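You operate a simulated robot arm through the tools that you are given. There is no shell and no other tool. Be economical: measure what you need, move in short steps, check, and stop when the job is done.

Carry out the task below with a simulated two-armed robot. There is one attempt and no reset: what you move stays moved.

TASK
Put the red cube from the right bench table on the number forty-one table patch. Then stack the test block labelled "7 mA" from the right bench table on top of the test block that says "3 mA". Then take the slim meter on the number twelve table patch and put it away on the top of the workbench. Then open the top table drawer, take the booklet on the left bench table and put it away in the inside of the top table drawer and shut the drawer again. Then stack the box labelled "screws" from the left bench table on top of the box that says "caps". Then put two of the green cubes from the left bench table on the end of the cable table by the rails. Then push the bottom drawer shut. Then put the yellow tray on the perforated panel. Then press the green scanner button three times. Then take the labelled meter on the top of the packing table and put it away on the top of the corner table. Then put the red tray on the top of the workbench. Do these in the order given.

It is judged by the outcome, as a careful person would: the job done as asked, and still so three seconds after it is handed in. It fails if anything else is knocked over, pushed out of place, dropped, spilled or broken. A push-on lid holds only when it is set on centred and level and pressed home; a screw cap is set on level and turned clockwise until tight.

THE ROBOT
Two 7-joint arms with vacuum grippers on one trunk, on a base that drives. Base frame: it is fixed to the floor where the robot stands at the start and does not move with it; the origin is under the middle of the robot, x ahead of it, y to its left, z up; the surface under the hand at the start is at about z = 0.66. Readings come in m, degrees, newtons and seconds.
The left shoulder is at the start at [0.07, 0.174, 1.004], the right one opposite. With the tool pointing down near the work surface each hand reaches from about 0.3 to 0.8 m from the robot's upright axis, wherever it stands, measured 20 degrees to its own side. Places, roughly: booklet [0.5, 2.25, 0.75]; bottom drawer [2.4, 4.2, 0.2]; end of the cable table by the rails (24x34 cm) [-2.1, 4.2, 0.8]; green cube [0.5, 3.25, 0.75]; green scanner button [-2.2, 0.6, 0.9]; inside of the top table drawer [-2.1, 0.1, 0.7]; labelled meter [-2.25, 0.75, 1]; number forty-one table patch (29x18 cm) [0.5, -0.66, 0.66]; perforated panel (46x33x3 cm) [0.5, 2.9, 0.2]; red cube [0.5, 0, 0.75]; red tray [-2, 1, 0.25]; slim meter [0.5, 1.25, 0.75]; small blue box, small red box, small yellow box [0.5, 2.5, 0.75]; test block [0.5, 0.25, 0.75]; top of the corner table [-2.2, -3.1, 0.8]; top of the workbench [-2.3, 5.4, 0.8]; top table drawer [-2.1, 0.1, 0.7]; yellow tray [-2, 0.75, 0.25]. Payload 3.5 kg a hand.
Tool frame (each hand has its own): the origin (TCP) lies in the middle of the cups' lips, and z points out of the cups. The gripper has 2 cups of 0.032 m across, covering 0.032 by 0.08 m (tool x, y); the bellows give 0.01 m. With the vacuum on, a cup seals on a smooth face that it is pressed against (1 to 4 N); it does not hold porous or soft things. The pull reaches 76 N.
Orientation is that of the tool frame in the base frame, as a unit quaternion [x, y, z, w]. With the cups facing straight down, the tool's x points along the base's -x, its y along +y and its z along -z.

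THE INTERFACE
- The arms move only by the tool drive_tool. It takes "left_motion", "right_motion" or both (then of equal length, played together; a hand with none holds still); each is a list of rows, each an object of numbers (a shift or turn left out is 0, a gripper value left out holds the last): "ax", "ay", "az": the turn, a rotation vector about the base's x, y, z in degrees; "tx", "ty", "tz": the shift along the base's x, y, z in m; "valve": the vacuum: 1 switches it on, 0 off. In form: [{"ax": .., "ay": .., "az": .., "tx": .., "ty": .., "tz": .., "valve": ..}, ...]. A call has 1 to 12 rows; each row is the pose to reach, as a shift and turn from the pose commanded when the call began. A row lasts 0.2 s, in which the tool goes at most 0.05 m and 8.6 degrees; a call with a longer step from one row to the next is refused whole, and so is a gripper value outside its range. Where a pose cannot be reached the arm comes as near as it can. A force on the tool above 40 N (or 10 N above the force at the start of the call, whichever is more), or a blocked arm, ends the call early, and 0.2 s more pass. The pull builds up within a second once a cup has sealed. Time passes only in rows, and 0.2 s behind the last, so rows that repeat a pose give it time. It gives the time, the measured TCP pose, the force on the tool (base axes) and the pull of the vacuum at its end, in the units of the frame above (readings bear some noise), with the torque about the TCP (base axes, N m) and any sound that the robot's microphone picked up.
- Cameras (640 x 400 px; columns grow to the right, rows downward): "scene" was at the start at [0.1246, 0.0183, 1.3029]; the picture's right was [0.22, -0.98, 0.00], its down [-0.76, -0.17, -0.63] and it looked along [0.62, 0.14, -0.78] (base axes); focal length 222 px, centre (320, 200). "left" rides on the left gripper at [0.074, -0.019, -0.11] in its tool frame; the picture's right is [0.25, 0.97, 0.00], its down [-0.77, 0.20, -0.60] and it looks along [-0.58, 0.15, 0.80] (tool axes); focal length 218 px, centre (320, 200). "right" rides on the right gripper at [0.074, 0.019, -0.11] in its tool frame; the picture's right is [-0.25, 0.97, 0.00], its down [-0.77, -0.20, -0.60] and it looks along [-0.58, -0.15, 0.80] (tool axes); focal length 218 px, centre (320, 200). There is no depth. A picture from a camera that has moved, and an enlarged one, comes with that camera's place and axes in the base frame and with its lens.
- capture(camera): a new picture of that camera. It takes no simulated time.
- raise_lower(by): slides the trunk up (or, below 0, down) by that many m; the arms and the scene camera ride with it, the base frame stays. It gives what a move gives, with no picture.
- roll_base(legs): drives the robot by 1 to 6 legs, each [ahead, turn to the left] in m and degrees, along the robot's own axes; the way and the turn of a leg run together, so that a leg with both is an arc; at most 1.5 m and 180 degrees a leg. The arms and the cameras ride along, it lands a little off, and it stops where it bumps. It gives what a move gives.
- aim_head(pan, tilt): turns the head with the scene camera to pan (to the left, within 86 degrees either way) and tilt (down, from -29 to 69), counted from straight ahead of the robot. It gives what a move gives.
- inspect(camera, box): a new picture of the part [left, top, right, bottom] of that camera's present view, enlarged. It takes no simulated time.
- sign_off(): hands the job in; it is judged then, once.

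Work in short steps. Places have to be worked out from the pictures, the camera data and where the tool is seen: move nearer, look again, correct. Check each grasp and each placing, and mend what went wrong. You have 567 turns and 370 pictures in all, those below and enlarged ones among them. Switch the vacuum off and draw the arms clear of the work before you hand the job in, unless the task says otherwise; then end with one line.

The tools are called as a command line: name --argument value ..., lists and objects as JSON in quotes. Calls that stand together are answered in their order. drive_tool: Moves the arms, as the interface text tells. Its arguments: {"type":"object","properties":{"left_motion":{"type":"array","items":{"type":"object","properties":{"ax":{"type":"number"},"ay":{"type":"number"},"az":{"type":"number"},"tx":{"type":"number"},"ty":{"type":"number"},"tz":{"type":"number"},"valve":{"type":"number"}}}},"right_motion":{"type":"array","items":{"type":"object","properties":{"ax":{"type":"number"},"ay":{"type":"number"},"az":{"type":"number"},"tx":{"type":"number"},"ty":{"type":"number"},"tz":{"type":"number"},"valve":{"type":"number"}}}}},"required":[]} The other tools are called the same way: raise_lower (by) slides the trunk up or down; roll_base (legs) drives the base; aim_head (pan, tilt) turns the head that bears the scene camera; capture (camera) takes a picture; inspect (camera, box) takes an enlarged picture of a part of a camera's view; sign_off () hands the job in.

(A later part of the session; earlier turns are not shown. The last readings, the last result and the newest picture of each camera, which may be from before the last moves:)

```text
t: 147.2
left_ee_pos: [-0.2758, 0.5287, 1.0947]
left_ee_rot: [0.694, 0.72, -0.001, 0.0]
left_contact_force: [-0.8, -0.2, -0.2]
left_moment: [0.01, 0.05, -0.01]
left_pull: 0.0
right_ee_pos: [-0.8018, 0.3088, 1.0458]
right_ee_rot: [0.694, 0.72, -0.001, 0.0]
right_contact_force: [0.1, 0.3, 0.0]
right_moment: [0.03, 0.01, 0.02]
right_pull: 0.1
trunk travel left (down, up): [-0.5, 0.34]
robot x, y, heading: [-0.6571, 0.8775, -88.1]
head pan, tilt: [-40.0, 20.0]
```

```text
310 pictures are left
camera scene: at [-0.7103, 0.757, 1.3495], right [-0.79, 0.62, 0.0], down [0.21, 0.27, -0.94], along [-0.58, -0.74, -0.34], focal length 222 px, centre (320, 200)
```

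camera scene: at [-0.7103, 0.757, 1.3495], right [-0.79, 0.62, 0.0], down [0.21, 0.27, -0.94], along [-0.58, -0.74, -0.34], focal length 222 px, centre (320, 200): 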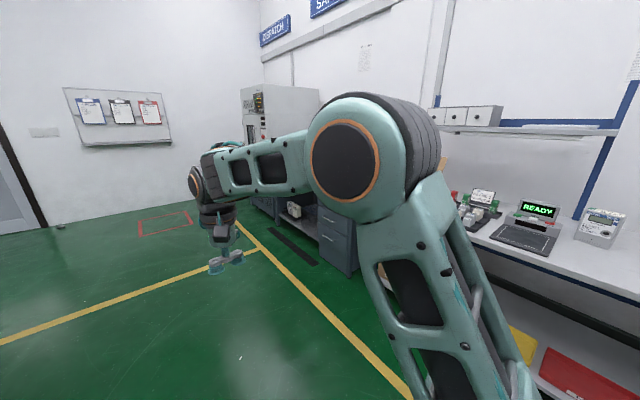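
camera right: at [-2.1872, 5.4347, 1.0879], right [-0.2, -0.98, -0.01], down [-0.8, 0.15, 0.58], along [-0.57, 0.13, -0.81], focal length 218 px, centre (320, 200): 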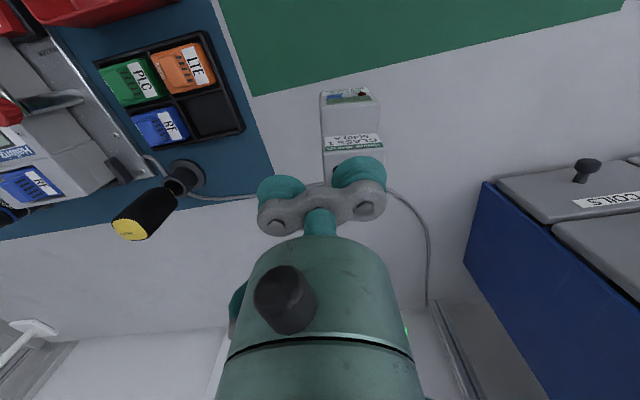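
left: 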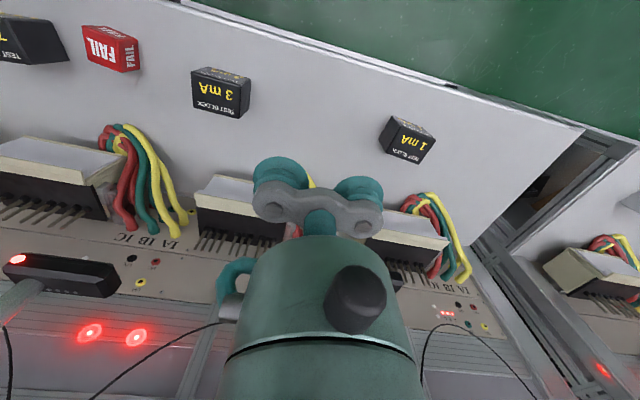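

roll_base --legs '[[0.65, 0], [0, -91]]'

aim_head --pan 0 --tilt 30

capture --camera "scene"

```text
t: 154.6
left_ee_pos: [-1.0039, -0.1163, 1.0955]
left_ee_rot: [1.0, 0.0, -0.001, 0.0]
left_contact_force: [0.4, 0.1, 0.1]
left_moment: [0.0, 0.01, 0.0]
left_pull: 0.1
right_ee_pos: [-1.2034, 0.4182, 1.0462]
right_ee_rot: [1.0, 0.002, -0.002, -0.001]
right_contact_force: [0.2, 0.3, 0.8]
right_moment: [0.04, -0.05, -0.01]
right_pull: 0.1
trunk travel left (down, up): [-0.5, 0.34]
robot x, y, heading: [-0.6391, 0.2528, 180.0]
head pan, tilt: [-40.0, 20.0]
```

```text
t: 155.7
left_ee_pos: [-1.0034, -0.1159, 1.0943]
left_ee_rot: [1.0, 0.001, -0.001, 0.0]
left_contact_force: [-0.3, 0.3, -0.4]
left_moment: [-0.04, 0.02, -0.01]
left_pull: 0.1
right_ee_pos: [-1.2029, 0.4178, 1.0445]
right_ee_rot: [1.0, 0.001, -0.001, -0.001]
right_contact_force: [-0.1, 0.0, -0.4]
right_moment: [-0.02, -0.01, 0.0]
right_pull: 0.0
trunk travel left (down, up): [-0.5, 0.34]
robot x, y, heading: [-0.6376, 0.2483, 179.7]
head pan, tilt: [0.0, 30.0]
```

```text
309 pictures are left
camera scene: at [-0.7801, 0.252, 1.3335], right [0.0, 1.0, 0.0], down [0.5, 0.0, -0.87], along [-0.87, 0.0, -0.5], focal length 222 px, centre (320, 200)
```

scene: 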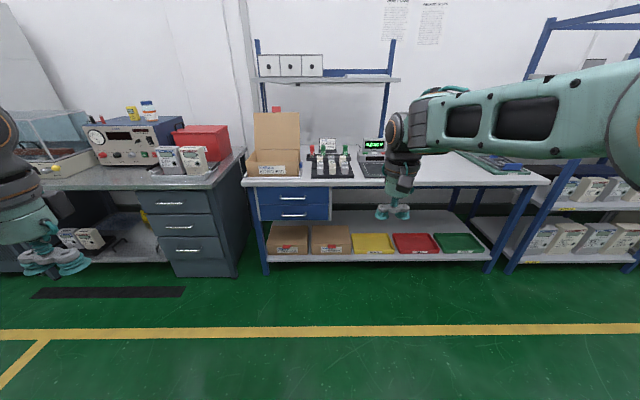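

Blue drawers under the packing table are seen; the top one's front is near x≈-1.88, y≈0.1. Zoom in.

inspect --camera "scene" --box '[235, 100, 455, 265]'

inspect --camera "scene" --box '[250, 175, 340, 230]'

```text
2.42 times, centred on (345, 182) of scene
camera zoom: at [-0.7801, 0.252, 1.3335], right [0.0, 1.0, 0.0], down [0.5, 0.0, -0.87], along [-0.87, 0.0, -0.5], focal length 537 px, centre (259, 242)
```

zoom: 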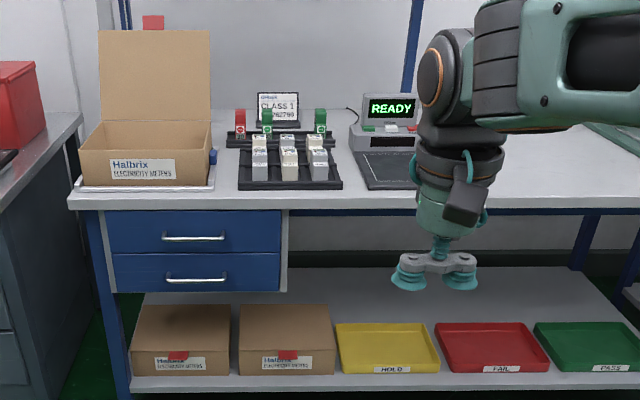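

```text
7.11 times, centred on (295, 202) of scene
camera zoom: at [-0.7801, 0.252, 1.3335], right [0.0, 1.0, 0.0], down [0.5, 0.0, -0.87], along [-0.87, 0.0, -0.5], focal length 1576 px, centre (498, 182)
```

zoom: 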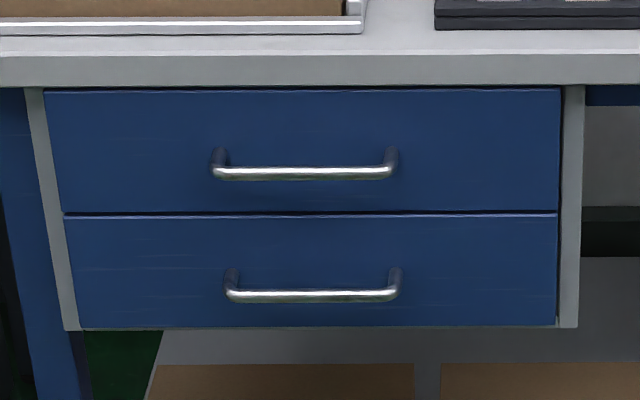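

Top drawer front: y −0.11…0.30, z 0.655…0.767, x≈−1.91; handle y 0.02–0.17. I'll suck on the face left of the handle with the left hand and back the base. Drive closer and turn the left tool horizontal.

roll_base --legs '[[0.55, 0]]'

drive_tool --left_motion '[{"ay": 8.5, "tz": -0.03}, {"ay": 17, "tz": -0.06}, {"ay": 25.5, "tz": -0.09}, {"ay": 34, "tz": -0.12}, {"ay": 42.5, "tz": -0.15}, {"ay": 51, "tz": -0.18}, {"ay": 59.5, "tz": -0.21}, {"ay": 68, "tz": -0.24}, {"ay": 76.5, "tz": -0.27}, {"ay": 85, "tz": -0.3}, {"ay": 90, "tz": -0.33}, {"ay": 90, "tz": -0.36}]'

capture --camera "scene"

capture --camera "left"

```text
t: 158.9
left_ee_pos: [-1.5683, -0.0987, 1.0951]
left_ee_rot: [1.0, -0.012, -0.001, 0.0]
left_contact_force: [-0.4, 0.4, 0.7]
left_moment: [-0.02, 0.0, -0.01]
left_pull: 0.0
right_ee_pos: [-1.7559, 0.4397, 1.045]
right_ee_rot: [1.0, -0.01, -0.002, -0.001]
right_contact_force: [-0.4, -0.1, 0.1]
right_moment: [-0.03, 0.01, 0.0]
right_pull: 0.0
trunk travel left (down, up): [-0.5, 0.34]
robot x, y, heading: [-1.1956, 0.2571, 178.4]
head pan, tilt: [0.0, 30.0]
```

```text
t: 161.5
left_ee_pos: [-1.5685, -0.0984, 0.7356]
left_ee_rot: [-0.706, 0.007, 0.708, -0.01]
left_contact_force: [0.7, -0.1, -0.3]
left_moment: [0.0, -0.01, -0.01]
left_pull: 0.0
left hand out of reach, approached as far as the arm can: row 2, 4, 5, 6, 7, 8, 9, 10
right_ee_pos: [-1.7554, 0.4391, 1.0444]
right_ee_rot: [1.0, -0.011, -0.001, -0.001]
right_contact_force: [-0.5, -1.0, -0.1]
right_moment: [-0.01, 0.02, 0.02]
right_pull: 0.0
trunk travel left (down, up): [-0.5, 0.34]
robot x, y, heading: [-1.1963, 0.2575, 178.5]
head pan, tilt: [0.0, 30.0]
```

```text
306 pictures are left
camera scene: at [-1.336, 0.2628, 1.3335], right [0.03, 1.0, 0.0], down [0.5, -0.01, -0.87], along [-0.87, 0.02, -0.5], focal length 222 px, centre (320, 200)
```

scene: 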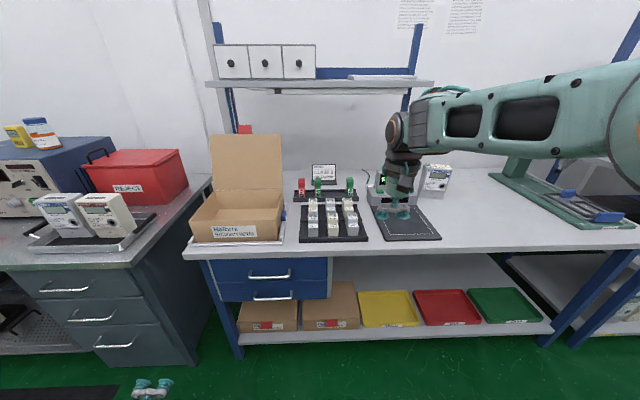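

```text
305 pictures are left
camera left: at [-1.459, -0.0807, 0.662], right [0.0, -0.97, -0.23], down [0.61, -0.18, 0.77], along [-0.8, -0.14, 0.59], focal length 218 px, centre (320, 200)
```

left: 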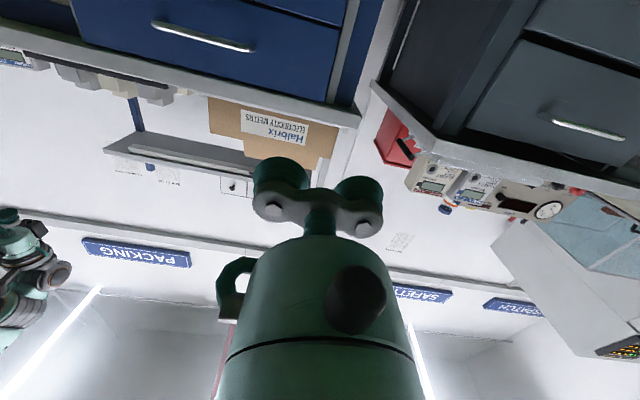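

inspect --camera "scene" --box '[180, 230, 360, 330]'

```text
3.56 times, centred on (270, 280) of scene
camera zoom: at [-1.336, 0.2628, 1.3335], right [0.03, 1.0, 0.0], down [0.5, -0.01, -0.87], along [-0.87, 0.02, -0.5], focal length 788 px, centre (498, -84)
```

zoom: 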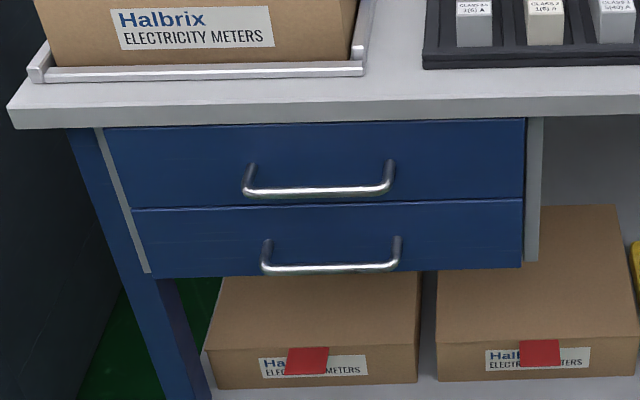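

Drawer geometry confirmed (x≈-1.91). Move the left cups to (y −0.045, z 0.712) and approach.

drive_tool --left_motion '[{"tx": -0.04, "ty": 0.025, "tz": -0.012}, {"tx": -0.08, "ty": 0.053, "tz": -0.024}, {"tx": -0.13, "ty": 0.053, "tz": -0.024}, {"tx": -0.18, "ty": 0.053, "tz": -0.024}, {"tx": -0.23, "ty": 0.053, "tz": -0.024}, {"tx": -0.27, "ty": 0.053, "tz": -0.024}, {"tx": -0.3, "ty": 0.053, "tz": -0.024}, {"tx": -0.3, "ty": 0.053, "tz": -0.024}]'

inspect --camera "scene" --box '[180, 230, 360, 330]'

capture --camera "left"

```text
refused: row 2 steps farther than a row can; nothing moved
```

```text
3.56 times, centred on (270, 280) of scene
camera zoom: at [-1.336, 0.2628, 1.3335], right [0.03, 1.0, 0.0], down [0.5, -0.01, -0.87], along [-0.87, 0.02, -0.5], focal length 788 px, centre (498, -84)
```

zoom: 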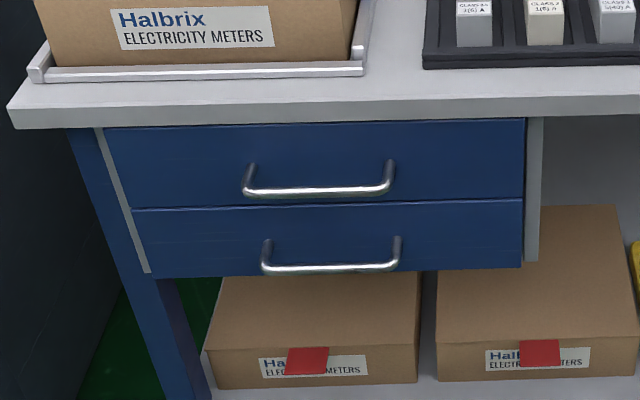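

```text
302 pictures are left
camera left: at [-1.459, -0.0807, 0.662], right [0.0, -0.97, -0.23], down [0.61, -0.18, 0.77], along [-0.8, -0.14, 0.59], focal length 218 px, centre (320, 200)
```

left: 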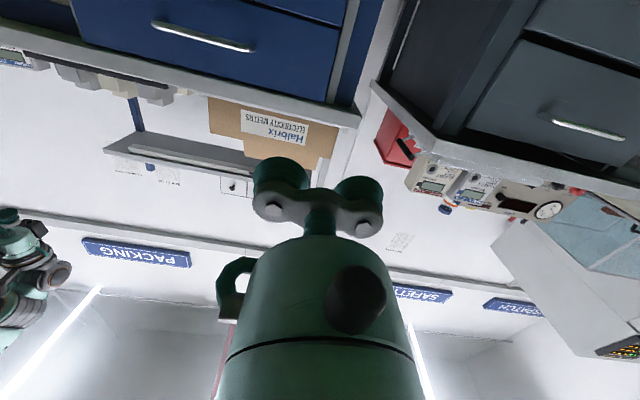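

Re-issue with shorter steps.

drive_tool --left_motion '[{"tx": -0.03, "ty": 0.025, "tz": -0.012}, {"tx": -0.06, "ty": 0.053, "tz": -0.024}, {"tx": -0.1, "ty": 0.053, "tz": -0.024}, {"tx": -0.14, "ty": 0.053, "tz": -0.024}, {"tx": -0.18, "ty": 0.053, "tz": -0.024}, {"tx": -0.22, "ty": 0.053, "tz": -0.024}, {"tx": -0.26, "ty": 0.053, "tz": -0.024}, {"tx": -0.3, "ty": 0.053, "tz": -0.024}, {"tx": -0.3, "ty": 0.053, "tz": -0.024}]'

inspect --camera "scene" --box '[180, 230, 360, 330]'

```text
t: 163.5
left_ee_pos: [-1.7581, -0.0815, 0.7111]
left_ee_rot: [-0.706, 0.01, 0.708, -0.007]
left_contact_force: [-0.7, 0.0, 0.4]
left_moment: [0.0, 0.01, 0.01]
left_pull: 0.2
left hand out of reach, approached as far as the arm can: row 5, 6, 7, 8, 9
right_ee_pos: [-1.7564, 0.4398, 1.0452]
right_ee_rot: [1.0, -0.01, -0.001, -0.001]
right_contact_force: [0.0, 1.3, -0.5]
right_moment: [0.03, -0.03, 0.0]
right_pull: 0.1
trunk travel left (down, up): [-0.5, 0.34]
robot x, y, heading: [-1.1968, 0.2589, 178.4]
head pan, tilt: [0.0, 30.0]
```

```text
3.56 times, centred on (270, 280) of scene
camera zoom: at [-1.3354, 0.2629, 1.3335], right [0.03, 1.0, 0.0], down [0.5, -0.01, -0.87], along [-0.87, 0.02, -0.5], focal length 788 px, centre (498, -84)
```

zoom: 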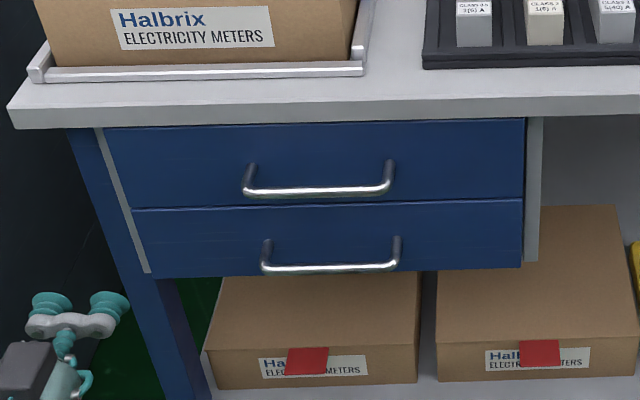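

Drive 0.13 m closer and try again.

roll_base --legs '[[0.12, 0]]'

drive_tool --left_motion '[{"ty": 0.02}, {"ty": 0.036}, {"ty": 0.036}]'

inspect --camera "scene" --box '[160, 240, 360, 380]'

```text
t: 164.7
left_ee_pos: [-1.8769, -0.0761, 0.7096]
left_ee_rot: [-0.707, 0.008, 0.707, -0.008]
left_contact_force: [0.3, 0.2, 0.7]
left_moment: [-0.02, -0.01, -0.01]
left_pull: 0.1
right_ee_pos: [-1.8709, 0.4434, 1.0438]
right_ee_rot: [1.0, -0.013, -0.001, -0.002]
right_contact_force: [-0.1, 0.4, -0.2]
right_moment: [-0.01, -0.05, -0.02]
right_pull: 0.1
trunk travel left (down, up): [-0.5, 0.34]
robot x, y, heading: [-1.3099, 0.26, 178.2]
head pan, tilt: [0.0, 30.0]
```

```text
t: 165.5
left_ee_pos: [-1.8624, -0.0487, 0.7117]
left_ee_rot: [-0.706, 0.01, 0.708, -0.008]
left_contact_force: [0.2, -0.1, 1.5]
left_moment: [-0.02, 0.01, 0.02]
left_pull: 0.1
left hand out of reach, approached as far as the arm can: row 1, 2, 3
right_ee_pos: [-1.8691, 0.4439, 1.0439]
right_ee_rot: [1.0, -0.013, -0.002, -0.001]
right_contact_force: [0.1, -0.1, 0.1]
right_moment: [0.03, 0.02, 0.02]
right_pull: 0.2
trunk travel left (down, up): [-0.5, 0.34]
robot x, y, heading: [-1.3124, 0.2609, 178.1]
head pan, tilt: [0.0, 30.0]
```

```text
2.86 times, centred on (260, 310) of scene
camera zoom: at [-1.4503, 0.2663, 1.3335], right [0.03, 1.0, 0.0], down [0.5, -0.01, -0.87], along [-0.87, 0.03, -0.5], focal length 633 px, centre (491, -114)
```

zoom: 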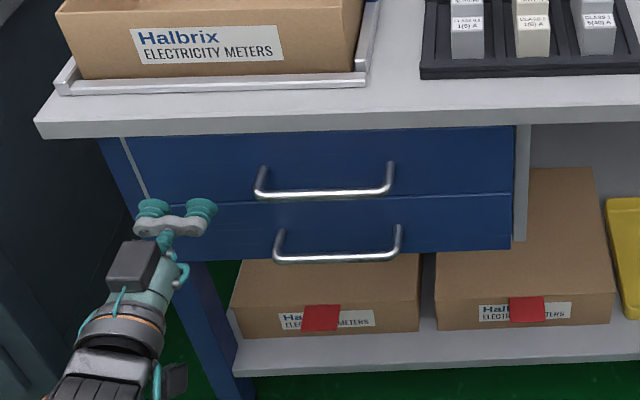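

Drive 3.5 cm closer, then press with the arm.

roll_base --legs '[[0.05, 0]]'

capture --camera "left"

```text
t: 166.4
left_ee_pos: [-1.9138, -0.0469, 0.7103]
left_ee_rot: [-0.707, 0.009, 0.707, -0.008]
left_contact_force: [2.9, 0.3, 0.4]
left_moment: [-0.01, 0.0, 0.0]
left_pull: 0.1
right_ee_pos: [-1.9214, 0.4466, 1.0428]
right_ee_rot: [1.0, -0.012, -0.001, 0.0]
right_contact_force: [0.3, -0.5, -0.8]
right_moment: [0.01, -0.01, 0.01]
right_pull: 0.0
trunk travel left (down, up): [-0.5, 0.34]
robot x, y, heading: [-1.3614, 0.2687, 178.3]
head pan, tilt: [0.0, 30.0]
```

```text
299 pictures are left
camera left: at [-1.804, -0.0303, 0.637], right [0.0, -0.97, -0.23], down [0.6, -0.19, 0.78], along [-0.8, -0.14, 0.59], focal length 218 px, centre (320, 200)
```

left: 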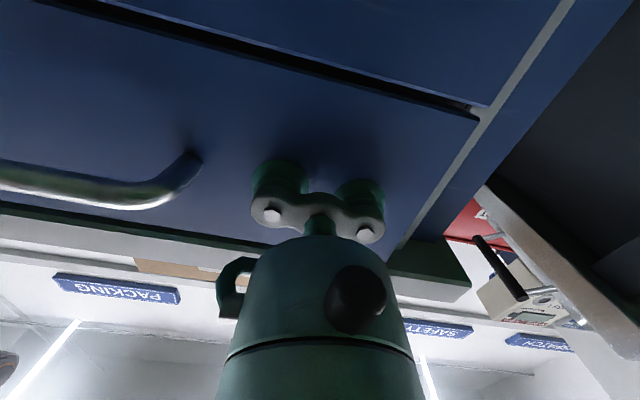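

Contact at 2.9 N. Vacuum on.

drive_tool --left_motion '[{"valve": 1}, {"valve": 1}, {"valve": 1}, {"valve": 1}]'

```text
t: 167.4
left_ee_pos: [-1.9125, -0.0482, 0.712]
left_ee_rot: [-0.706, 0.01, 0.708, -0.008]
left_contact_force: [1.4, 0.6, -1.8]
left_moment: [-0.04, 0.04, 0.03]
left_pull: 75.5
right_ee_pos: [-1.919, 0.4452, 1.0442]
right_ee_rot: [1.0, -0.012, -0.002, -0.001]
right_contact_force: [0.9, -0.1, -0.3]
right_moment: [-0.03, 0.01, 0.03]
right_pull: 0.2
trunk travel left (down, up): [-0.5, 0.34]
robot x, y, heading: [-1.3603, 0.2647, 178.3]
head pan, tilt: [0.0, 30.0]
```

Sealed (75 N). Pull the drawer open by backing the base 0.28 m.

roll_base --legs '[[-0.28, 0]]'

aim_head --pan 0 --tilt 45

capture --camera "scene"

```text
t: 169.4
left_ee_pos: [-1.631, -0.0537, 0.7121]
left_ee_rot: [-0.707, 0.012, 0.708, -0.008]
left_contact_force: [-1.1, 31.1, -4.5]
left_moment: [0.04, 0.0, 0.54]
left_pull: 75.7
right_ee_pos: [-1.6401, 0.4393, 1.0442]
right_ee_rot: [1.0, -0.011, -0.002, -0.001]
right_contact_force: [-0.3, 0.4, 0.4]
right_moment: [0.02, 0.01, 0.0]
right_pull: 0.1
trunk travel left (down, up): [-0.5, 0.34]
robot x, y, heading: [-1.0839, 0.2525, 178.1]
head pan, tilt: [0.0, 30.0]
```

```text
t: 170.1
left_ee_pos: [-1.6309, -0.0526, 0.7123]
left_ee_rot: [-0.706, 0.011, 0.708, -0.007]
left_contact_force: [-0.7, 10.6, 5.0]
left_moment: [-0.62, -0.12, -0.04]
left_pull: 75.1
right_ee_pos: [-1.6403, 0.4379, 1.0443]
right_ee_rot: [1.0, -0.011, -0.002, 0.0]
right_contact_force: [0.2, -0.2, 0.5]
right_moment: [-0.01, 0.01, 0.03]
right_pull: 0.1
trunk travel left (down, up): [-0.5, 0.34]
robot x, y, heading: [-1.0785, 0.254, 178.4]
head pan, tilt: [0.0, 45.0]
```

```text
298 pictures are left
camera scene: at [-1.2108, 0.2615, 1.311], right [0.03, 1.0, 0.0], down [0.71, -0.02, -0.71], along [-0.71, 0.02, -0.71], focal length 222 px, centre (320, 200)
```

scene: 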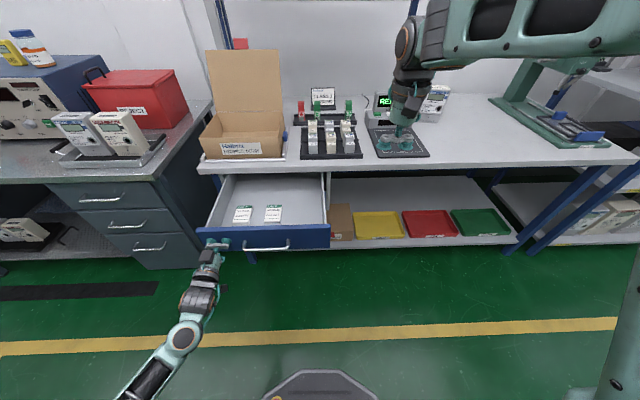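

Drawer is open with free space inside. Release and retreat the left hand.

drive_tool --left_motion '[{"valve": 0}, {"valve": 0}, {"valve": 0}, {"tx": 0.01}, {"tx": 0.03}, {"tx": 0.05}]'

inspect --camera "scene" --box '[180, 150, 360, 270]'

```text
t: 171.5
left_ee_pos: [-1.5804, -0.0558, 0.7105]
left_ee_rot: [-0.707, 0.009, 0.707, -0.007]
left_contact_force: [-0.2, 0.0, -0.3]
left_moment: [-0.01, 0.01, 0.01]
left_pull: 0.2
right_ee_pos: [-1.6393, 0.4362, 1.0442]
right_ee_rot: [1.0, -0.011, -0.002, -0.001]
right_contact_force: [0.1, 0.0, -0.2]
right_moment: [0.01, -0.02, 0.0]
right_pull: 0.0
trunk travel left (down, up): [-0.5, 0.34]
robot x, y, heading: [-1.0812, 0.2539, 178.6]
head pan, tilt: [0.0, 45.0]
```

```text
3.33 times, centred on (270, 210) of scene
camera zoom: at [-1.211, 0.2595, 1.3109], right [0.03, 1.0, 0.0], down [0.71, -0.02, -0.71], along [-0.71, 0.02, -0.71], focal length 738 px, centre (487, 167)
```

zoom: 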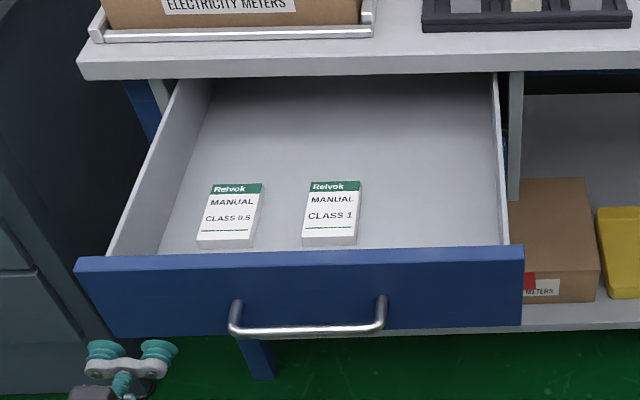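

Manuals inside; room on the right at about (-1.80, 0.21). Now back away, restore the left tool to downward, and drive to the booklet.

roll_base --legs '[[-0.45, 0]]'

drive_tool --left_motion '[{"ay": -8.5, "tz": 0.03}, {"ay": -17, "tz": 0.06}, {"ay": -25.5, "tz": 0.09}, {"ay": -34, "tz": 0.12}, {"ay": -42.5, "tz": 0.15}, {"ay": -51, "tz": 0.18}, {"ay": -59.5, "tz": 0.21}, {"ay": -68, "tz": 0.24}, {"ay": -76.5, "tz": 0.27}, {"ay": -85, "tz": 0.3}, {"ay": -90, "tz": 0.33}, {"ay": -90, "tz": 0.36}]'

roll_base --legs '[[0, -88], [1.1, 0], [1.1, 0], [0, -90], [0.2, 0]]'

aim_head --pan 0 --tilt 35

capture --camera "scene"

```text
t: 174.2
left_ee_pos: [-1.1307, -0.0691, 0.7111]
left_ee_rot: [-0.706, 0.008, 0.708, -0.009]
left_contact_force: [-0.2, -0.7, 1.3]
left_moment: [0.0, 0.01, -0.02]
left_pull: 0.1
right_ee_pos: [-1.1927, 0.4215, 1.0452]
right_ee_rot: [1.0, -0.008, -0.002, -0.001]
right_contact_force: [-0.7, 0.0, 0.4]
right_moment: [-0.01, 0.03, -0.07]
right_pull: 0.1
trunk travel left (down, up): [-0.5, 0.34]
robot x, y, heading: [-0.6291, 0.246, 178.8]
head pan, tilt: [0.0, 45.0]
```

```text
t: 176.8
left_ee_pos: [-1.1298, -0.0697, 1.0711]
left_ee_rot: [1.0, -0.012, -0.001, 0.001]
left_contact_force: [0.1, 1.0, 0.3]
left_moment: [-0.02, 0.01, -0.03]
left_pull: 0.0
left hand out of reach, approached as far as the arm can: row 3, 4, 5
right_ee_pos: [-1.193, 0.423, 1.0452]
right_ee_rot: [1.0, -0.008, -0.003, -0.002]
right_contact_force: [0.2, -0.4, 0.5]
right_moment: [-0.03, -0.02, 0.02]
right_pull: 0.0
trunk travel left (down, up): [-0.5, 0.34]
robot x, y, heading: [-0.6312, 0.2455, 178.3]
head pan, tilt: [0.0, 45.0]
```

```text
t: 196.4
left_ee_pos: [0.0258, 2.7913, 1.0708]
left_ee_rot: [-0.02, 1.0, 0.001, -0.001]
left_contact_force: [0.1, 0.6, 0.3]
left_moment: [-0.03, -0.04, 0.03]
left_pull: 0.0
right_ee_pos: [0.1188, 2.3052, 1.0446]
right_ee_rot: [-0.024, 1.0, -0.002, 0.001]
right_contact_force: [-0.1, 0.7, -0.4]
right_moment: [0.0, 0.07, 0.02]
right_pull: 0.1
trunk travel left (down, up): [-0.5, 0.34]
robot x, y, heading: [-0.4537, 2.4453, 2.3]
head pan, tilt: [0.0, 45.0]
```

```text
t: 197.1
left_ee_pos: [0.0247, 2.7929, 1.0698]
left_ee_rot: [-0.019, 1.0, 0.001, 0.0]
left_contact_force: [0.4, -1.2, 0.6]
left_moment: [-0.02, 0.03, -0.01]
left_pull: 0.1
right_ee_pos: [0.1185, 2.305, 1.045]
right_ee_rot: [-0.024, 1.0, 0.0, 0.002]
right_contact_force: [0.5, 0.4, -0.7]
right_moment: [0.01, 0.0, 0.04]
right_pull: 0.0
trunk travel left (down, up): [-0.5, 0.34]
robot x, y, heading: [-0.4535, 2.4457, 2.5]
head pan, tilt: [0.0, 35.0]
```

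```text
296 pictures are left
camera scene: at [-0.3145, 2.4551, 1.3256], right [0.04, -1.0, 0.0], down [-0.57, -0.02, -0.82], along [0.82, 0.03, -0.57], focal length 222 px, centre (320, 200)
```

scene: 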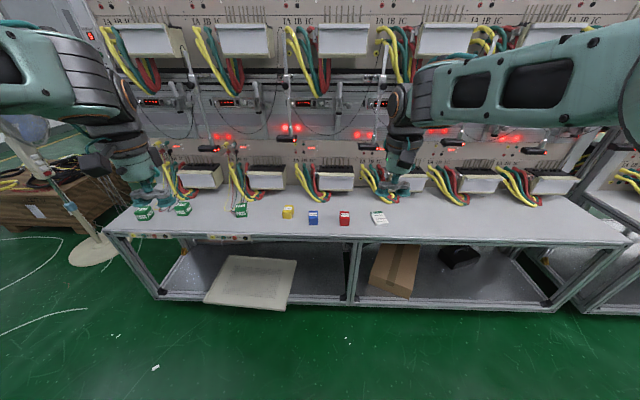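

Booklet, small boxes and green cubes visible. Drive forward to the bench.

roll_base --legs '[[0.43, -2.4]]'

aim_head --pan 0 --tilt 50

capture --camera "scene"

capture --camera "right"

```text
t: 199.7
left_ee_pos: [0.4721, 2.7761, 1.0708]
left_ee_rot: [0.005, 1.0, 0.0, 0.002]
left_contact_force: [0.0, -0.7, 0.3]
left_moment: [0.01, 0.01, 0.04]
left_pull: 0.0
right_ee_pos: [0.543, 2.2855, 1.0469]
right_ee_rot: [0.001, 1.0, -0.001, 0.003]
right_contact_force: [0.8, -0.2, -1.0]
right_moment: [-0.04, -0.01, 0.01]
right_pull: 0.0
trunk travel left (down, up): [-0.5, 0.34]
robot x, y, heading: [-0.0179, 2.4561, -0.6]
head pan, tilt: [0.0, 35.0]
```

```text
t: 200.5
left_ee_pos: [0.4726, 2.7761, 1.0706]
left_ee_rot: [0.005, 1.0, 0.0, 0.002]
left_contact_force: [-0.2, -0.1, 0.0]
left_moment: [0.02, 0.03, 0.0]
left_pull: 0.1
right_ee_pos: [0.543, 2.2852, 1.0454]
right_ee_rot: [0.001, 1.0, -0.001, 0.002]
right_contact_force: [-0.1, 0.7, -0.9]
right_moment: [-0.02, 0.02, -0.01]
right_pull: 0.1
trunk travel left (down, up): [-0.5, 0.34]
robot x, y, heading: [-0.0184, 2.4567, -0.6]
head pan, tilt: [0.0, 50.0]
```

```text
295 pictures are left
camera scene: at [0.106, 2.4559, 1.3043], right [-0.01, -1.0, 0.0], down [-0.76, 0.01, -0.65], along [0.65, -0.01, -0.76], focal length 222 px, centre (320, 200)
```

scene: 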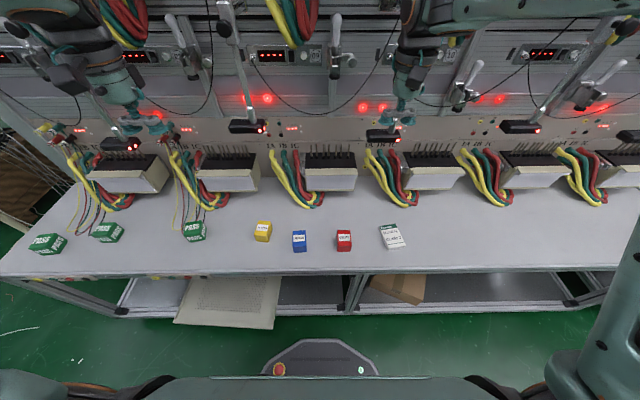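

```text
294 pictures are left
camera right: at [0.4685, 2.3045, 1.1564], right [0.25, 0.97, 0.0], down [0.77, -0.2, 0.61], along [0.59, -0.16, -0.79], focal length 218 px, centre (320, 200)
```

right: 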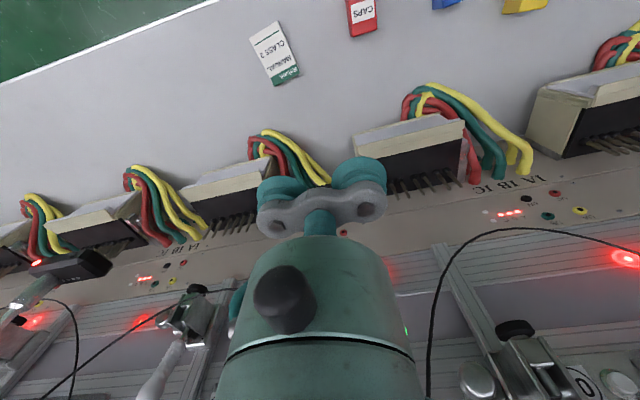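

inspect --camera "scene" --box '[240, 200, 420, 270]'

inspect --camera "scene" --box '[365, 210, 425, 260]'

```text
3.56 times, centred on (330, 235) of scene
camera zoom: at [0.106, 2.4559, 1.3043], right [-0.01, -1.0, 0.0], down [-0.76, 0.01, -0.65], along [0.65, -0.01, -0.76], focal length 788 px, centre (284, 76)
```

zoom: 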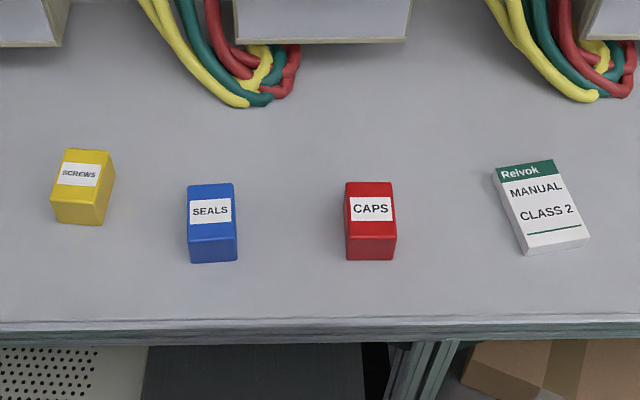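

```text
8.00 times, centred on (395, 235) of scene
camera zoom: at [0.106, 2.4559, 1.3043], right [-0.01, -1.0, 0.0], down [-0.76, 0.01, -0.65], along [0.65, -0.01, -0.76], focal length 1772 px, centre (-280, -80)
```

zoom: 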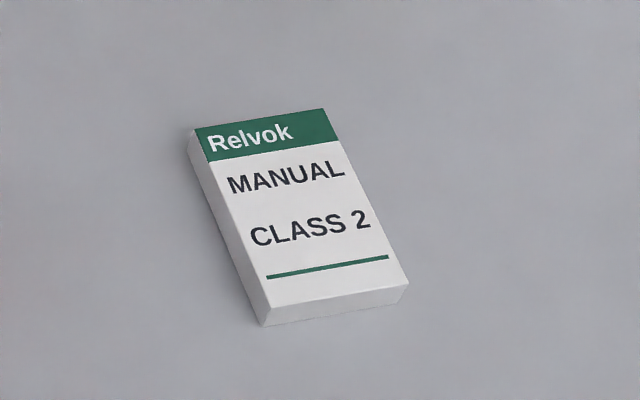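

Booklet centre ≈(0.488, 2.212), top z≈0.675. I'll hold it with the −y cup. Descend above it and check.

drive_tool --right_motion '[{"tx": -0.02, "ty": -0.02, "tz": -0.03}, {"tx": -0.04, "ty": -0.04, "tz": -0.06}, {"tx": -0.055, "ty": -0.049, "tz": -0.1}, {"tx": -0.055, "ty": -0.049, "tz": -0.15}, {"tx": -0.055, "ty": -0.049, "tz": -0.2}, {"tx": -0.055, "ty": -0.049, "tz": -0.25}, {"tx": -0.055, "ty": -0.049, "tz": -0.3}, {"tx": -0.055, "ty": -0.049, "tz": -0.335}, {"tx": -0.055, "ty": -0.049, "tz": -0.335}]'

inspect --camera "scene" --box '[350, 190, 440, 260]'

```text
t: 202.5
left_ee_pos: [0.4761, 2.7756, 1.0697]
left_ee_rot: [0.005, 1.0, -0.001, 0.001]
left_contact_force: [-0.2, -0.4, 0.9]
left_moment: [0.02, -0.01, 0.0]
left_pull: 0.1
right_ee_pos: [0.4907, 2.2389, 0.7115]
right_ee_rot: [0.001, 1.0, 0.0, 0.001]
right_contact_force: [-0.3, -0.1, -0.2]
right_moment: [0.01, 0.02, -0.01]
right_pull: 0.1
trunk travel left (down, up): [-0.5, 0.34]
robot x, y, heading: [-0.0198, 2.4566, -0.4]
head pan, tilt: [0.0, 50.0]
```

```text
5.71 times, centred on (395, 225) of scene
camera zoom: at [0.1085, 2.4559, 1.304], right [-0.01, -1.0, 0.0], down [-0.77, 0.01, -0.64], along [0.64, -0.01, -0.77], focal length 1266 px, centre (-109, 57)
```

zoom: 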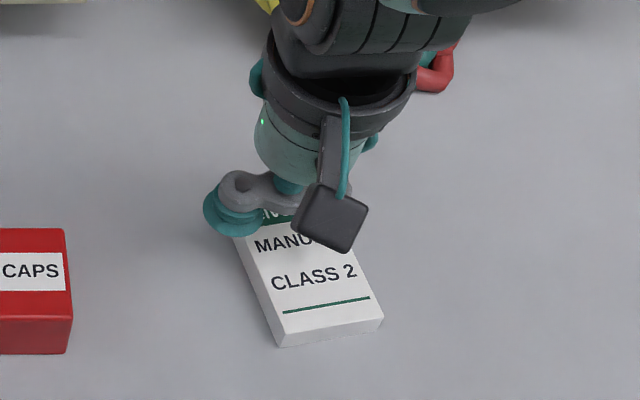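

drive_tool --right_motion '[{"tx": -0.002, "tz": -0.015, "valve": 1}, {"tx": -0.002, "tz": -0.027}, {"tx": -0.002, "tz": -0.033}, {"tx": -0.002, "tz": -0.037}, {"tx": -0.002, "tz": -0.04}, {"tx": -0.002, "tz": -0.04}]'

```text
t: 203.9
left_ee_pos: [0.474, 2.7767, 1.072]
left_ee_rot: [0.006, 1.0, 0.0, 0.001]
left_contact_force: [0.5, -0.4, 0.8]
left_moment: [0.01, -0.01, 0.01]
left_pull: 0.0
right_ee_pos: [0.4891, 2.2367, 0.671]
right_ee_rot: [0.001, 1.0, -0.002, 0.003]
right_contact_force: [1.3, -3.6, 26.8]
right_moment: [-0.8, 0.04, 0.0]
right_pull: 38.2
trunk travel left (down, up): [-0.5, 0.34]
robot x, y, heading: [-0.0195, 2.4532, -0.6]
head pan, tilt: [0.0, 50.0]
```

Sealed. Lift and carry it back toward the drawer.

drive_tool --right_motion '[{"tz": 0.04}, {"tz": 0.09}, {"tz": 0.14}, {"tz": 0.19}, {"tz": 0.24}, {"tz": 0.29}, {"tz": 0.33}, {"tz": 0.33, "tx": -0.05}, {"tz": 0.33, "tx": -0.08}]'

capture --camera "right"

roll_base --legs '[[-0.6, 0], [0, -89.5], [1.1, 0], [1.1, 0], [0, -90]]'

aim_head --pan 0 --tilt 40

capture --camera "scene"

```text
t: 205.9
left_ee_pos: [0.4751, 2.7741, 1.0711]
left_ee_rot: [0.005, 1.0, 0.002, -0.001]
left_contact_force: [-0.5, -0.9, 0.8]
left_moment: [0.06, -0.01, 0.01]
left_pull: 0.2
right_ee_pos: [0.4081, 2.2336, 1.0001]
right_ee_rot: [0.001, 1.0, 0.001, 0.001]
right_contact_force: [0.3, -0.4, -0.6]
right_moment: [-0.59, 0.01, -0.03]
right_pull: 37.6
trunk travel left (down, up): [-0.5, 0.34]
robot x, y, heading: [-0.0158, 2.4537, -0.7]
head pan, tilt: [0.0, 50.0]
```

```text
290 pictures are left
camera right: at [0.3347, 2.2533, 1.11], right [0.26, 0.97, 0.0], down [0.77, -0.2, 0.61], along [0.59, -0.15, -0.8], focal length 218 px, centre (320, 200)
```

right: 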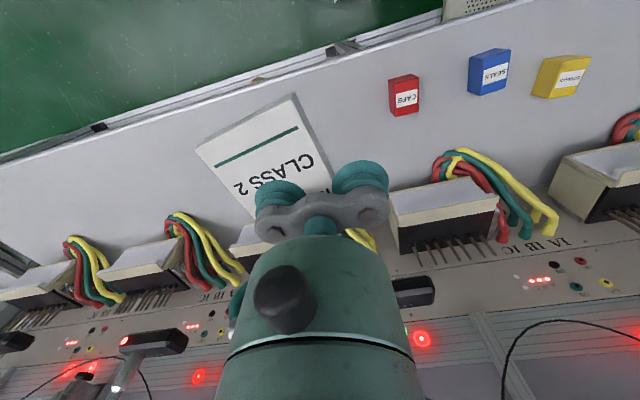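

```text
t: 227.5
left_ee_pos: [-1.2137, -0.0004, 1.0699]
left_ee_rot: [0.999, -0.043, 0.001, 0.001]
left_contact_force: [1.5, 0.2, -0.3]
left_moment: [-0.01, 0.0, 0.02]
left_pull: 0.0
right_ee_pos: [-1.1045, 0.5326, 0.9992]
right_ee_rot: [0.999, -0.039, 0.0, -0.001]
right_contact_force: [0.0, -0.9, 0.0]
right_moment: [0.56, 0.01, -0.04]
right_pull: 38.0
trunk travel left (down, up): [-0.5, 0.34]
robot x, y, heading: [-0.6958, 0.2781, 175.4]
head pan, tilt: [0.0, 50.0]
```

```text
t: 228.2
left_ee_pos: [-1.2133, -0.0, 1.0698]
left_ee_rot: [0.999, -0.043, 0.0, 0.0]
left_contact_force: [0.4, 0.4, -0.3]
left_moment: [0.02, 0.02, 0.05]
left_pull: 0.0
right_ee_pos: [-1.105, 0.5318, 1.0003]
right_ee_rot: [0.999, -0.04, -0.001, -0.001]
right_contact_force: [0.6, 0.0, -0.2]
right_moment: [0.57, 0.02, -0.02]
right_pull: 37.6
trunk travel left (down, up): [-0.5, 0.34]
robot x, y, heading: [-0.6992, 0.283, 175.0]
head pan, tilt: [0.0, 40.0]
```

```text
289 pictures are left
camera scene: at [-0.8303, 0.2942, 1.3181], right [0.08, 1.0, 0.0], down [0.64, -0.05, -0.77], along [-0.76, 0.06, -0.64], focal length 222 px, centre (320, 200)
```

scene: 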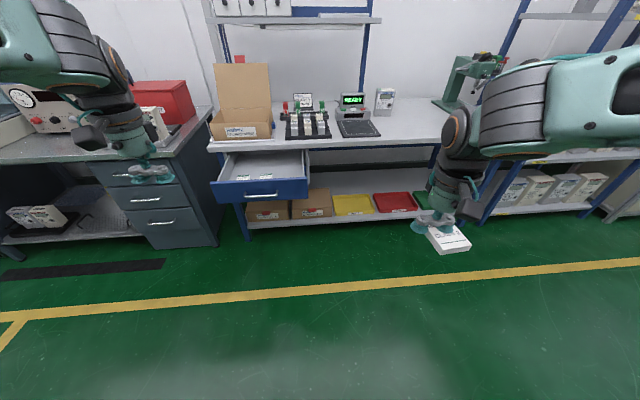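

roll_base --legs '[[0.48, 4.5]]'

aim_head --pan 0 --tilt 50

capture --camera "scene"

```text
t: 231.1
left_ee_pos: [-1.6723, -0.0241, 1.0708]
left_ee_rot: [1.0, 0.0, 0.0, 0.0]
left_contact_force: [-0.2, 0.0, 0.4]
left_moment: [0.0, -0.02, -0.02]
left_pull: 0.0
right_ee_pos: [-1.6106, 0.5176, 1.0]
right_ee_rot: [1.0, 0.003, -0.001, -0.001]
right_contact_force: [0.4, 0.0, -1.0]
right_moment: [0.57, 0.03, -0.03]
right_pull: 37.9
trunk travel left (down, up): [-0.5, 0.34]
robot x, y, heading: [-1.1823, 0.3046, -180.0]
head pan, tilt: [0.0, 40.0]
```

```text
t: 231.8
left_ee_pos: [-1.6712, -0.0238, 1.0702]
left_ee_rot: [1.0, 0.0, 0.0, 0.0]
left_contact_force: [0.3, 0.9, -0.4]
left_moment: [0.0, -0.05, 0.01]
left_pull: 0.0
right_ee_pos: [-1.6088, 0.5165, 1.0003]
right_ee_rot: [1.0, 0.004, 0.0, -0.001]
right_contact_force: [0.1, 0.5, -0.6]
right_moment: [0.55, 0.06, -0.02]
right_pull: 37.7
trunk travel left (down, up): [-0.5, 0.34]
robot x, y, heading: [-1.1835, 0.3028, -180.0]
head pan, tilt: [0.0, 50.0]
```

```text
288 pictures are left
camera scene: at [-1.3072, 0.3028, 1.304], right [0.0, 1.0, 0.0], down [0.77, 0.0, -0.64], along [-0.64, 0.0, -0.77], focal length 222 px, centre (320, 200)
```

scene: 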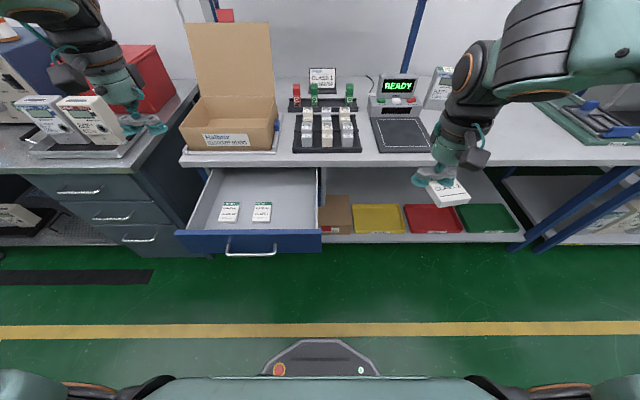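

Free drawer area is y 0.13–0.285. Retract the left hand and bring the booklet over (-1.77, 0.208).

drive_tool --left_motion '[{"tx": 0.04, "ty": -0.02}, {"tx": 0.08, "ty": -0.04}, {"tx": 0.12, "ty": -0.06}, {"tx": 0.15, "ty": -0.08}, {"tx": 0.15, "ty": -0.1}, {"tx": 0.15, "ty": -0.12}, {"tx": 0.15, "ty": -0.12}, {"tx": 0.15, "ty": -0.12}, {"tx": 0.15, "ty": -0.12}]' --right_motion '[{"tx": -0.02, "ty": -0.04}, {"tx": -0.04, "ty": -0.08}, {"tx": -0.06, "ty": -0.12}, {"tx": -0.08, "ty": -0.16}, {"tx": -0.1, "ty": -0.2}, {"tx": -0.12, "ty": -0.24}, {"tx": -0.14, "ty": -0.28}, {"tx": -0.16, "ty": -0.32}, {"tx": -0.161, "ty": -0.333}]'

drive_tool --right_motion '[{"tz": -0.04}, {"tz": -0.08}, {"tz": -0.12}, {"tz": -0.16}, {"tz": -0.19}, {"tz": -0.19}]'

capture --camera "scene"

capture --camera "right"

```text
t: 234.0
left_ee_pos: [-1.6023, -0.1325, 1.0435]
left_ee_rot: [1.0, 0.0, 0.0, 0.001]
left_contact_force: [1.0, 0.6, 0.1]
left_moment: [-0.02, 0.02, 0.01]
left_pull: 0.0
left hand out of reach, approached as far as the arm can: row 2, 3, 4, 5, 6, 7, 8, 9
right_ee_pos: [-1.7818, 0.2445, 1.0214]
right_ee_rot: [0.999, -0.026, 0.001, 0.035]
right_contact_force: [-0.7, 0.7, 0.3]
right_moment: [0.57, 0.0, -0.01]
right_pull: 38.0
right hand out of reach, approached as far as the arm can: row 8, 9
trunk travel left (down, up): [-0.5, 0.34]
robot x, y, heading: [-1.1801, 0.3026, -180.1]
head pan, tilt: [0.0, 50.0]
stopped in row 9 (right hand): the arm was blocked; the commanded pose is now the measured one
```

```text
t: 235.4
left_ee_pos: [-1.601, -0.1324, 1.0444]
left_ee_rot: [1.0, -0.001, 0.0, 0.001]
left_contact_force: [0.1, -0.2, 0.3]
left_moment: [0.0, 0.04, 0.04]
left_pull: 0.0
right_ee_pos: [-1.7757, 0.2403, 0.8314]
right_ee_rot: [0.999, -0.024, 0.0, 0.032]
right_contact_force: [0.4, -0.3, -1.5]
right_moment: [0.56, -0.02, -0.03]
right_pull: 37.7
trunk travel left (down, up): [-0.5, 0.34]
robot x, y, heading: [-1.1792, 0.2997, -179.9]
head pan, tilt: [0.0, 50.0]
```

```text
287 pictures are left
camera scene: at [-1.3068, 0.3027, 1.304], right [0.0, 1.0, 0.0], down [0.77, 0.0, -0.64], along [-0.64, 0.0, -0.77], focal length 222 px, centre (320, 200)
```

scene: 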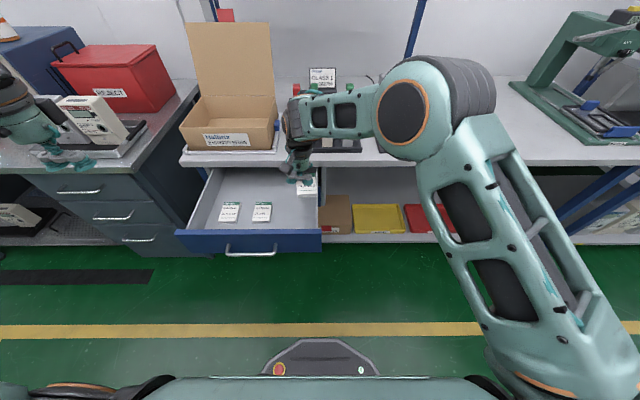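

```text
286 pictures are left
camera right: at [-1.7031, 0.2245, 0.9435], right [-0.3, -0.95, 0.06], down [-0.76, 0.28, 0.59], along [-0.58, 0.13, -0.81], focal length 218 px, centre (320, 200)
```

right: 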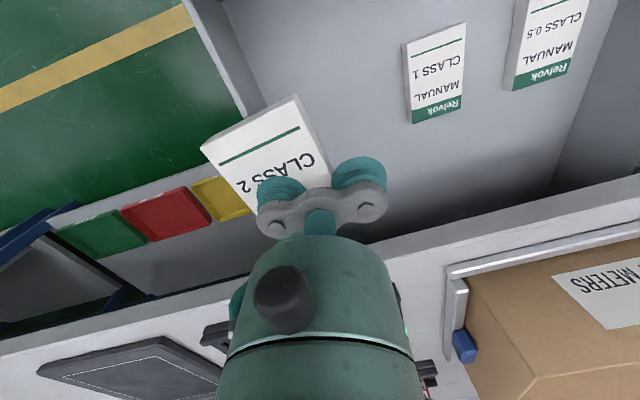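

The right arm hit its joint limit toward its left. I raise, level the tool, and turn the base left 20° so the spot is on the right arm's side.

drive_tool --right_motion '[{"tz": 0.04, "ty": 0.02}, {"tz": 0.08, "ty": 0.05, "ax": 1.8}, {"tz": 0.12, "ty": 0.08, "ax": 3.7}, {"tz": 0.14, "ty": 0.1, "ax": 3.7}]'

roll_base --legs '[[0, 22]]'

capture --camera "scene"

```text
t: 236.4
left_ee_pos: [-1.6007, -0.1315, 1.0435]
left_ee_rot: [1.0, 0.0, 0.001, 0.0]
left_contact_force: [0.2, 0.0, 0.4]
left_moment: [0.0, -0.01, -0.01]
left_pull: 0.1
right_ee_pos: [-1.7803, 0.3437, 0.9718]
right_ee_rot: [1.0, -0.025, -0.001, 0.0]
right_contact_force: [-1.0, -0.5, -1.4]
right_moment: [0.57, 0.0, 0.03]
right_pull: 38.1
trunk travel left (down, up): [-0.5, 0.34]
robot x, y, heading: [-1.1793, 0.3, -179.9]
head pan, tilt: [0.0, 50.0]
```

```text
t: 238.0
left_ee_pos: [-1.4046, -0.2603, 1.0433]
left_ee_rot: [0.981, 0.194, 0.001, 0.0]
left_contact_force: [-0.4, 1.1, 0.5]
left_moment: [-0.01, -0.03, -0.03]
left_pull: 0.1
right_ee_pos: [-1.7502, 0.1108, 0.9721]
right_ee_rot: [0.986, 0.169, -0.001, 0.0]
right_contact_force: [0.3, 1.0, 0.0]
right_moment: [0.55, 0.2, -0.01]
right_pull: 37.5
trunk travel left (down, up): [-0.5, 0.34]
robot x, y, heading: [-1.1837, 0.299, -157.7]
head pan, tilt: [0.0, 50.0]
```

```text
285 pictures are left
camera scene: at [-1.2972, 0.2541, 1.304], right [-0.38, 0.92, 0.0], down [0.71, 0.29, -0.64], along [-0.59, -0.24, -0.77], focal length 222 px, centre (320, 200)
```

scene: 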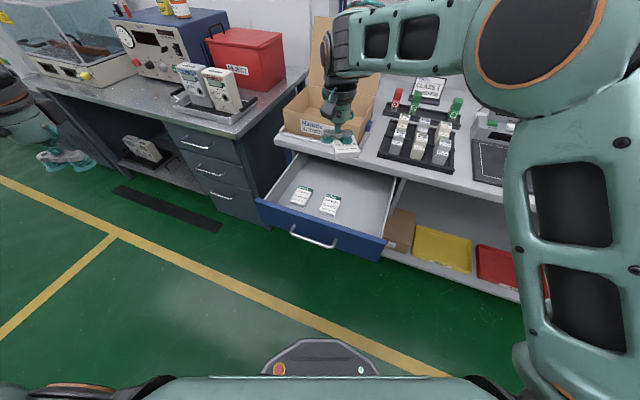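

drive_tool --right_motion '[{"az": -8, "tx": -0.005, "ty": 0.03}, {"az": -16, "tx": -0.01, "ty": 0.06}, {"az": -19.5, "tx": -0.02, "ty": 0.073}, {"az": -19.5, "tx": -0.02, "ty": 0.073, "tz": -0.04}, {"az": -19.5, "tx": -0.02, "ty": 0.073, "tz": -0.08}, {"az": -19.5, "tx": -0.02, "ty": 0.073, "tz": -0.12}, {"az": -19.5, "tx": -0.02, "ty": 0.073, "tz": -0.16}, {"az": -19.5, "tx": -0.02, "ty": 0.073, "tz": -0.16}]'

capture --camera "right"

inspect --camera "scene" --box '[240, 100, 440, 270]'

```text
t: 239.8
left_ee_pos: [-1.4045, -0.2593, 1.0458]
left_ee_rot: [0.981, 0.194, 0.001, 0.0]
left_contact_force: [0.7, -0.1, 0.0]
left_moment: [0.03, 0.02, -0.02]
left_pull: 0.1
right_ee_pos: [-1.7716, 0.1868, 0.8151]
right_ee_rot: [1.0, 0.0, -0.002, 0.001]
right_contact_force: [-0.9, 0.8, -0.4]
right_moment: [0.57, 0.04, -0.04]
right_pull: 38.1
trunk travel left (down, up): [-0.5, 0.34]
robot x, y, heading: [-1.1775, 0.3008, -157.5]
head pan, tilt: [0.0, 50.0]
```

```text
284 pictures are left
camera right: at [-1.6983, 0.1673, 0.9257], right [-0.25, -0.97, 0.0], down [-0.77, 0.2, 0.61], along [-0.59, 0.15, -0.8], focal length 218 px, centre (320, 200)
```

right: 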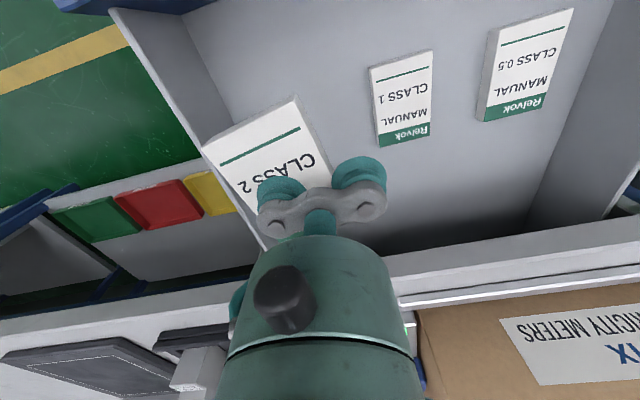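

```text
2.35 times, centred on (340, 185) of scene
camera zoom: at [-1.2968, 0.2547, 1.3041], right [-0.38, 0.92, 0.0], down [0.71, 0.29, -0.64], along [-0.59, -0.24, -0.77], focal length 521 px, centre (273, 235)
```

zoom: 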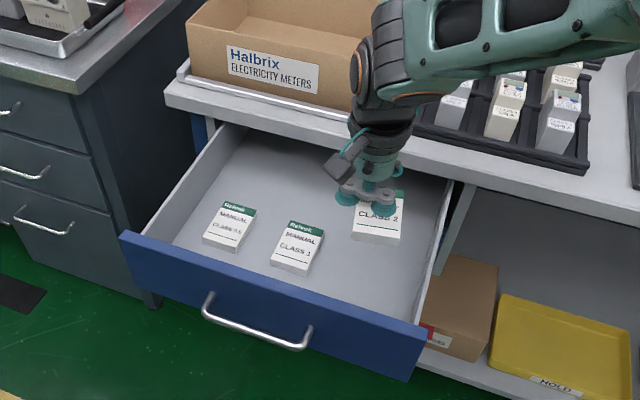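

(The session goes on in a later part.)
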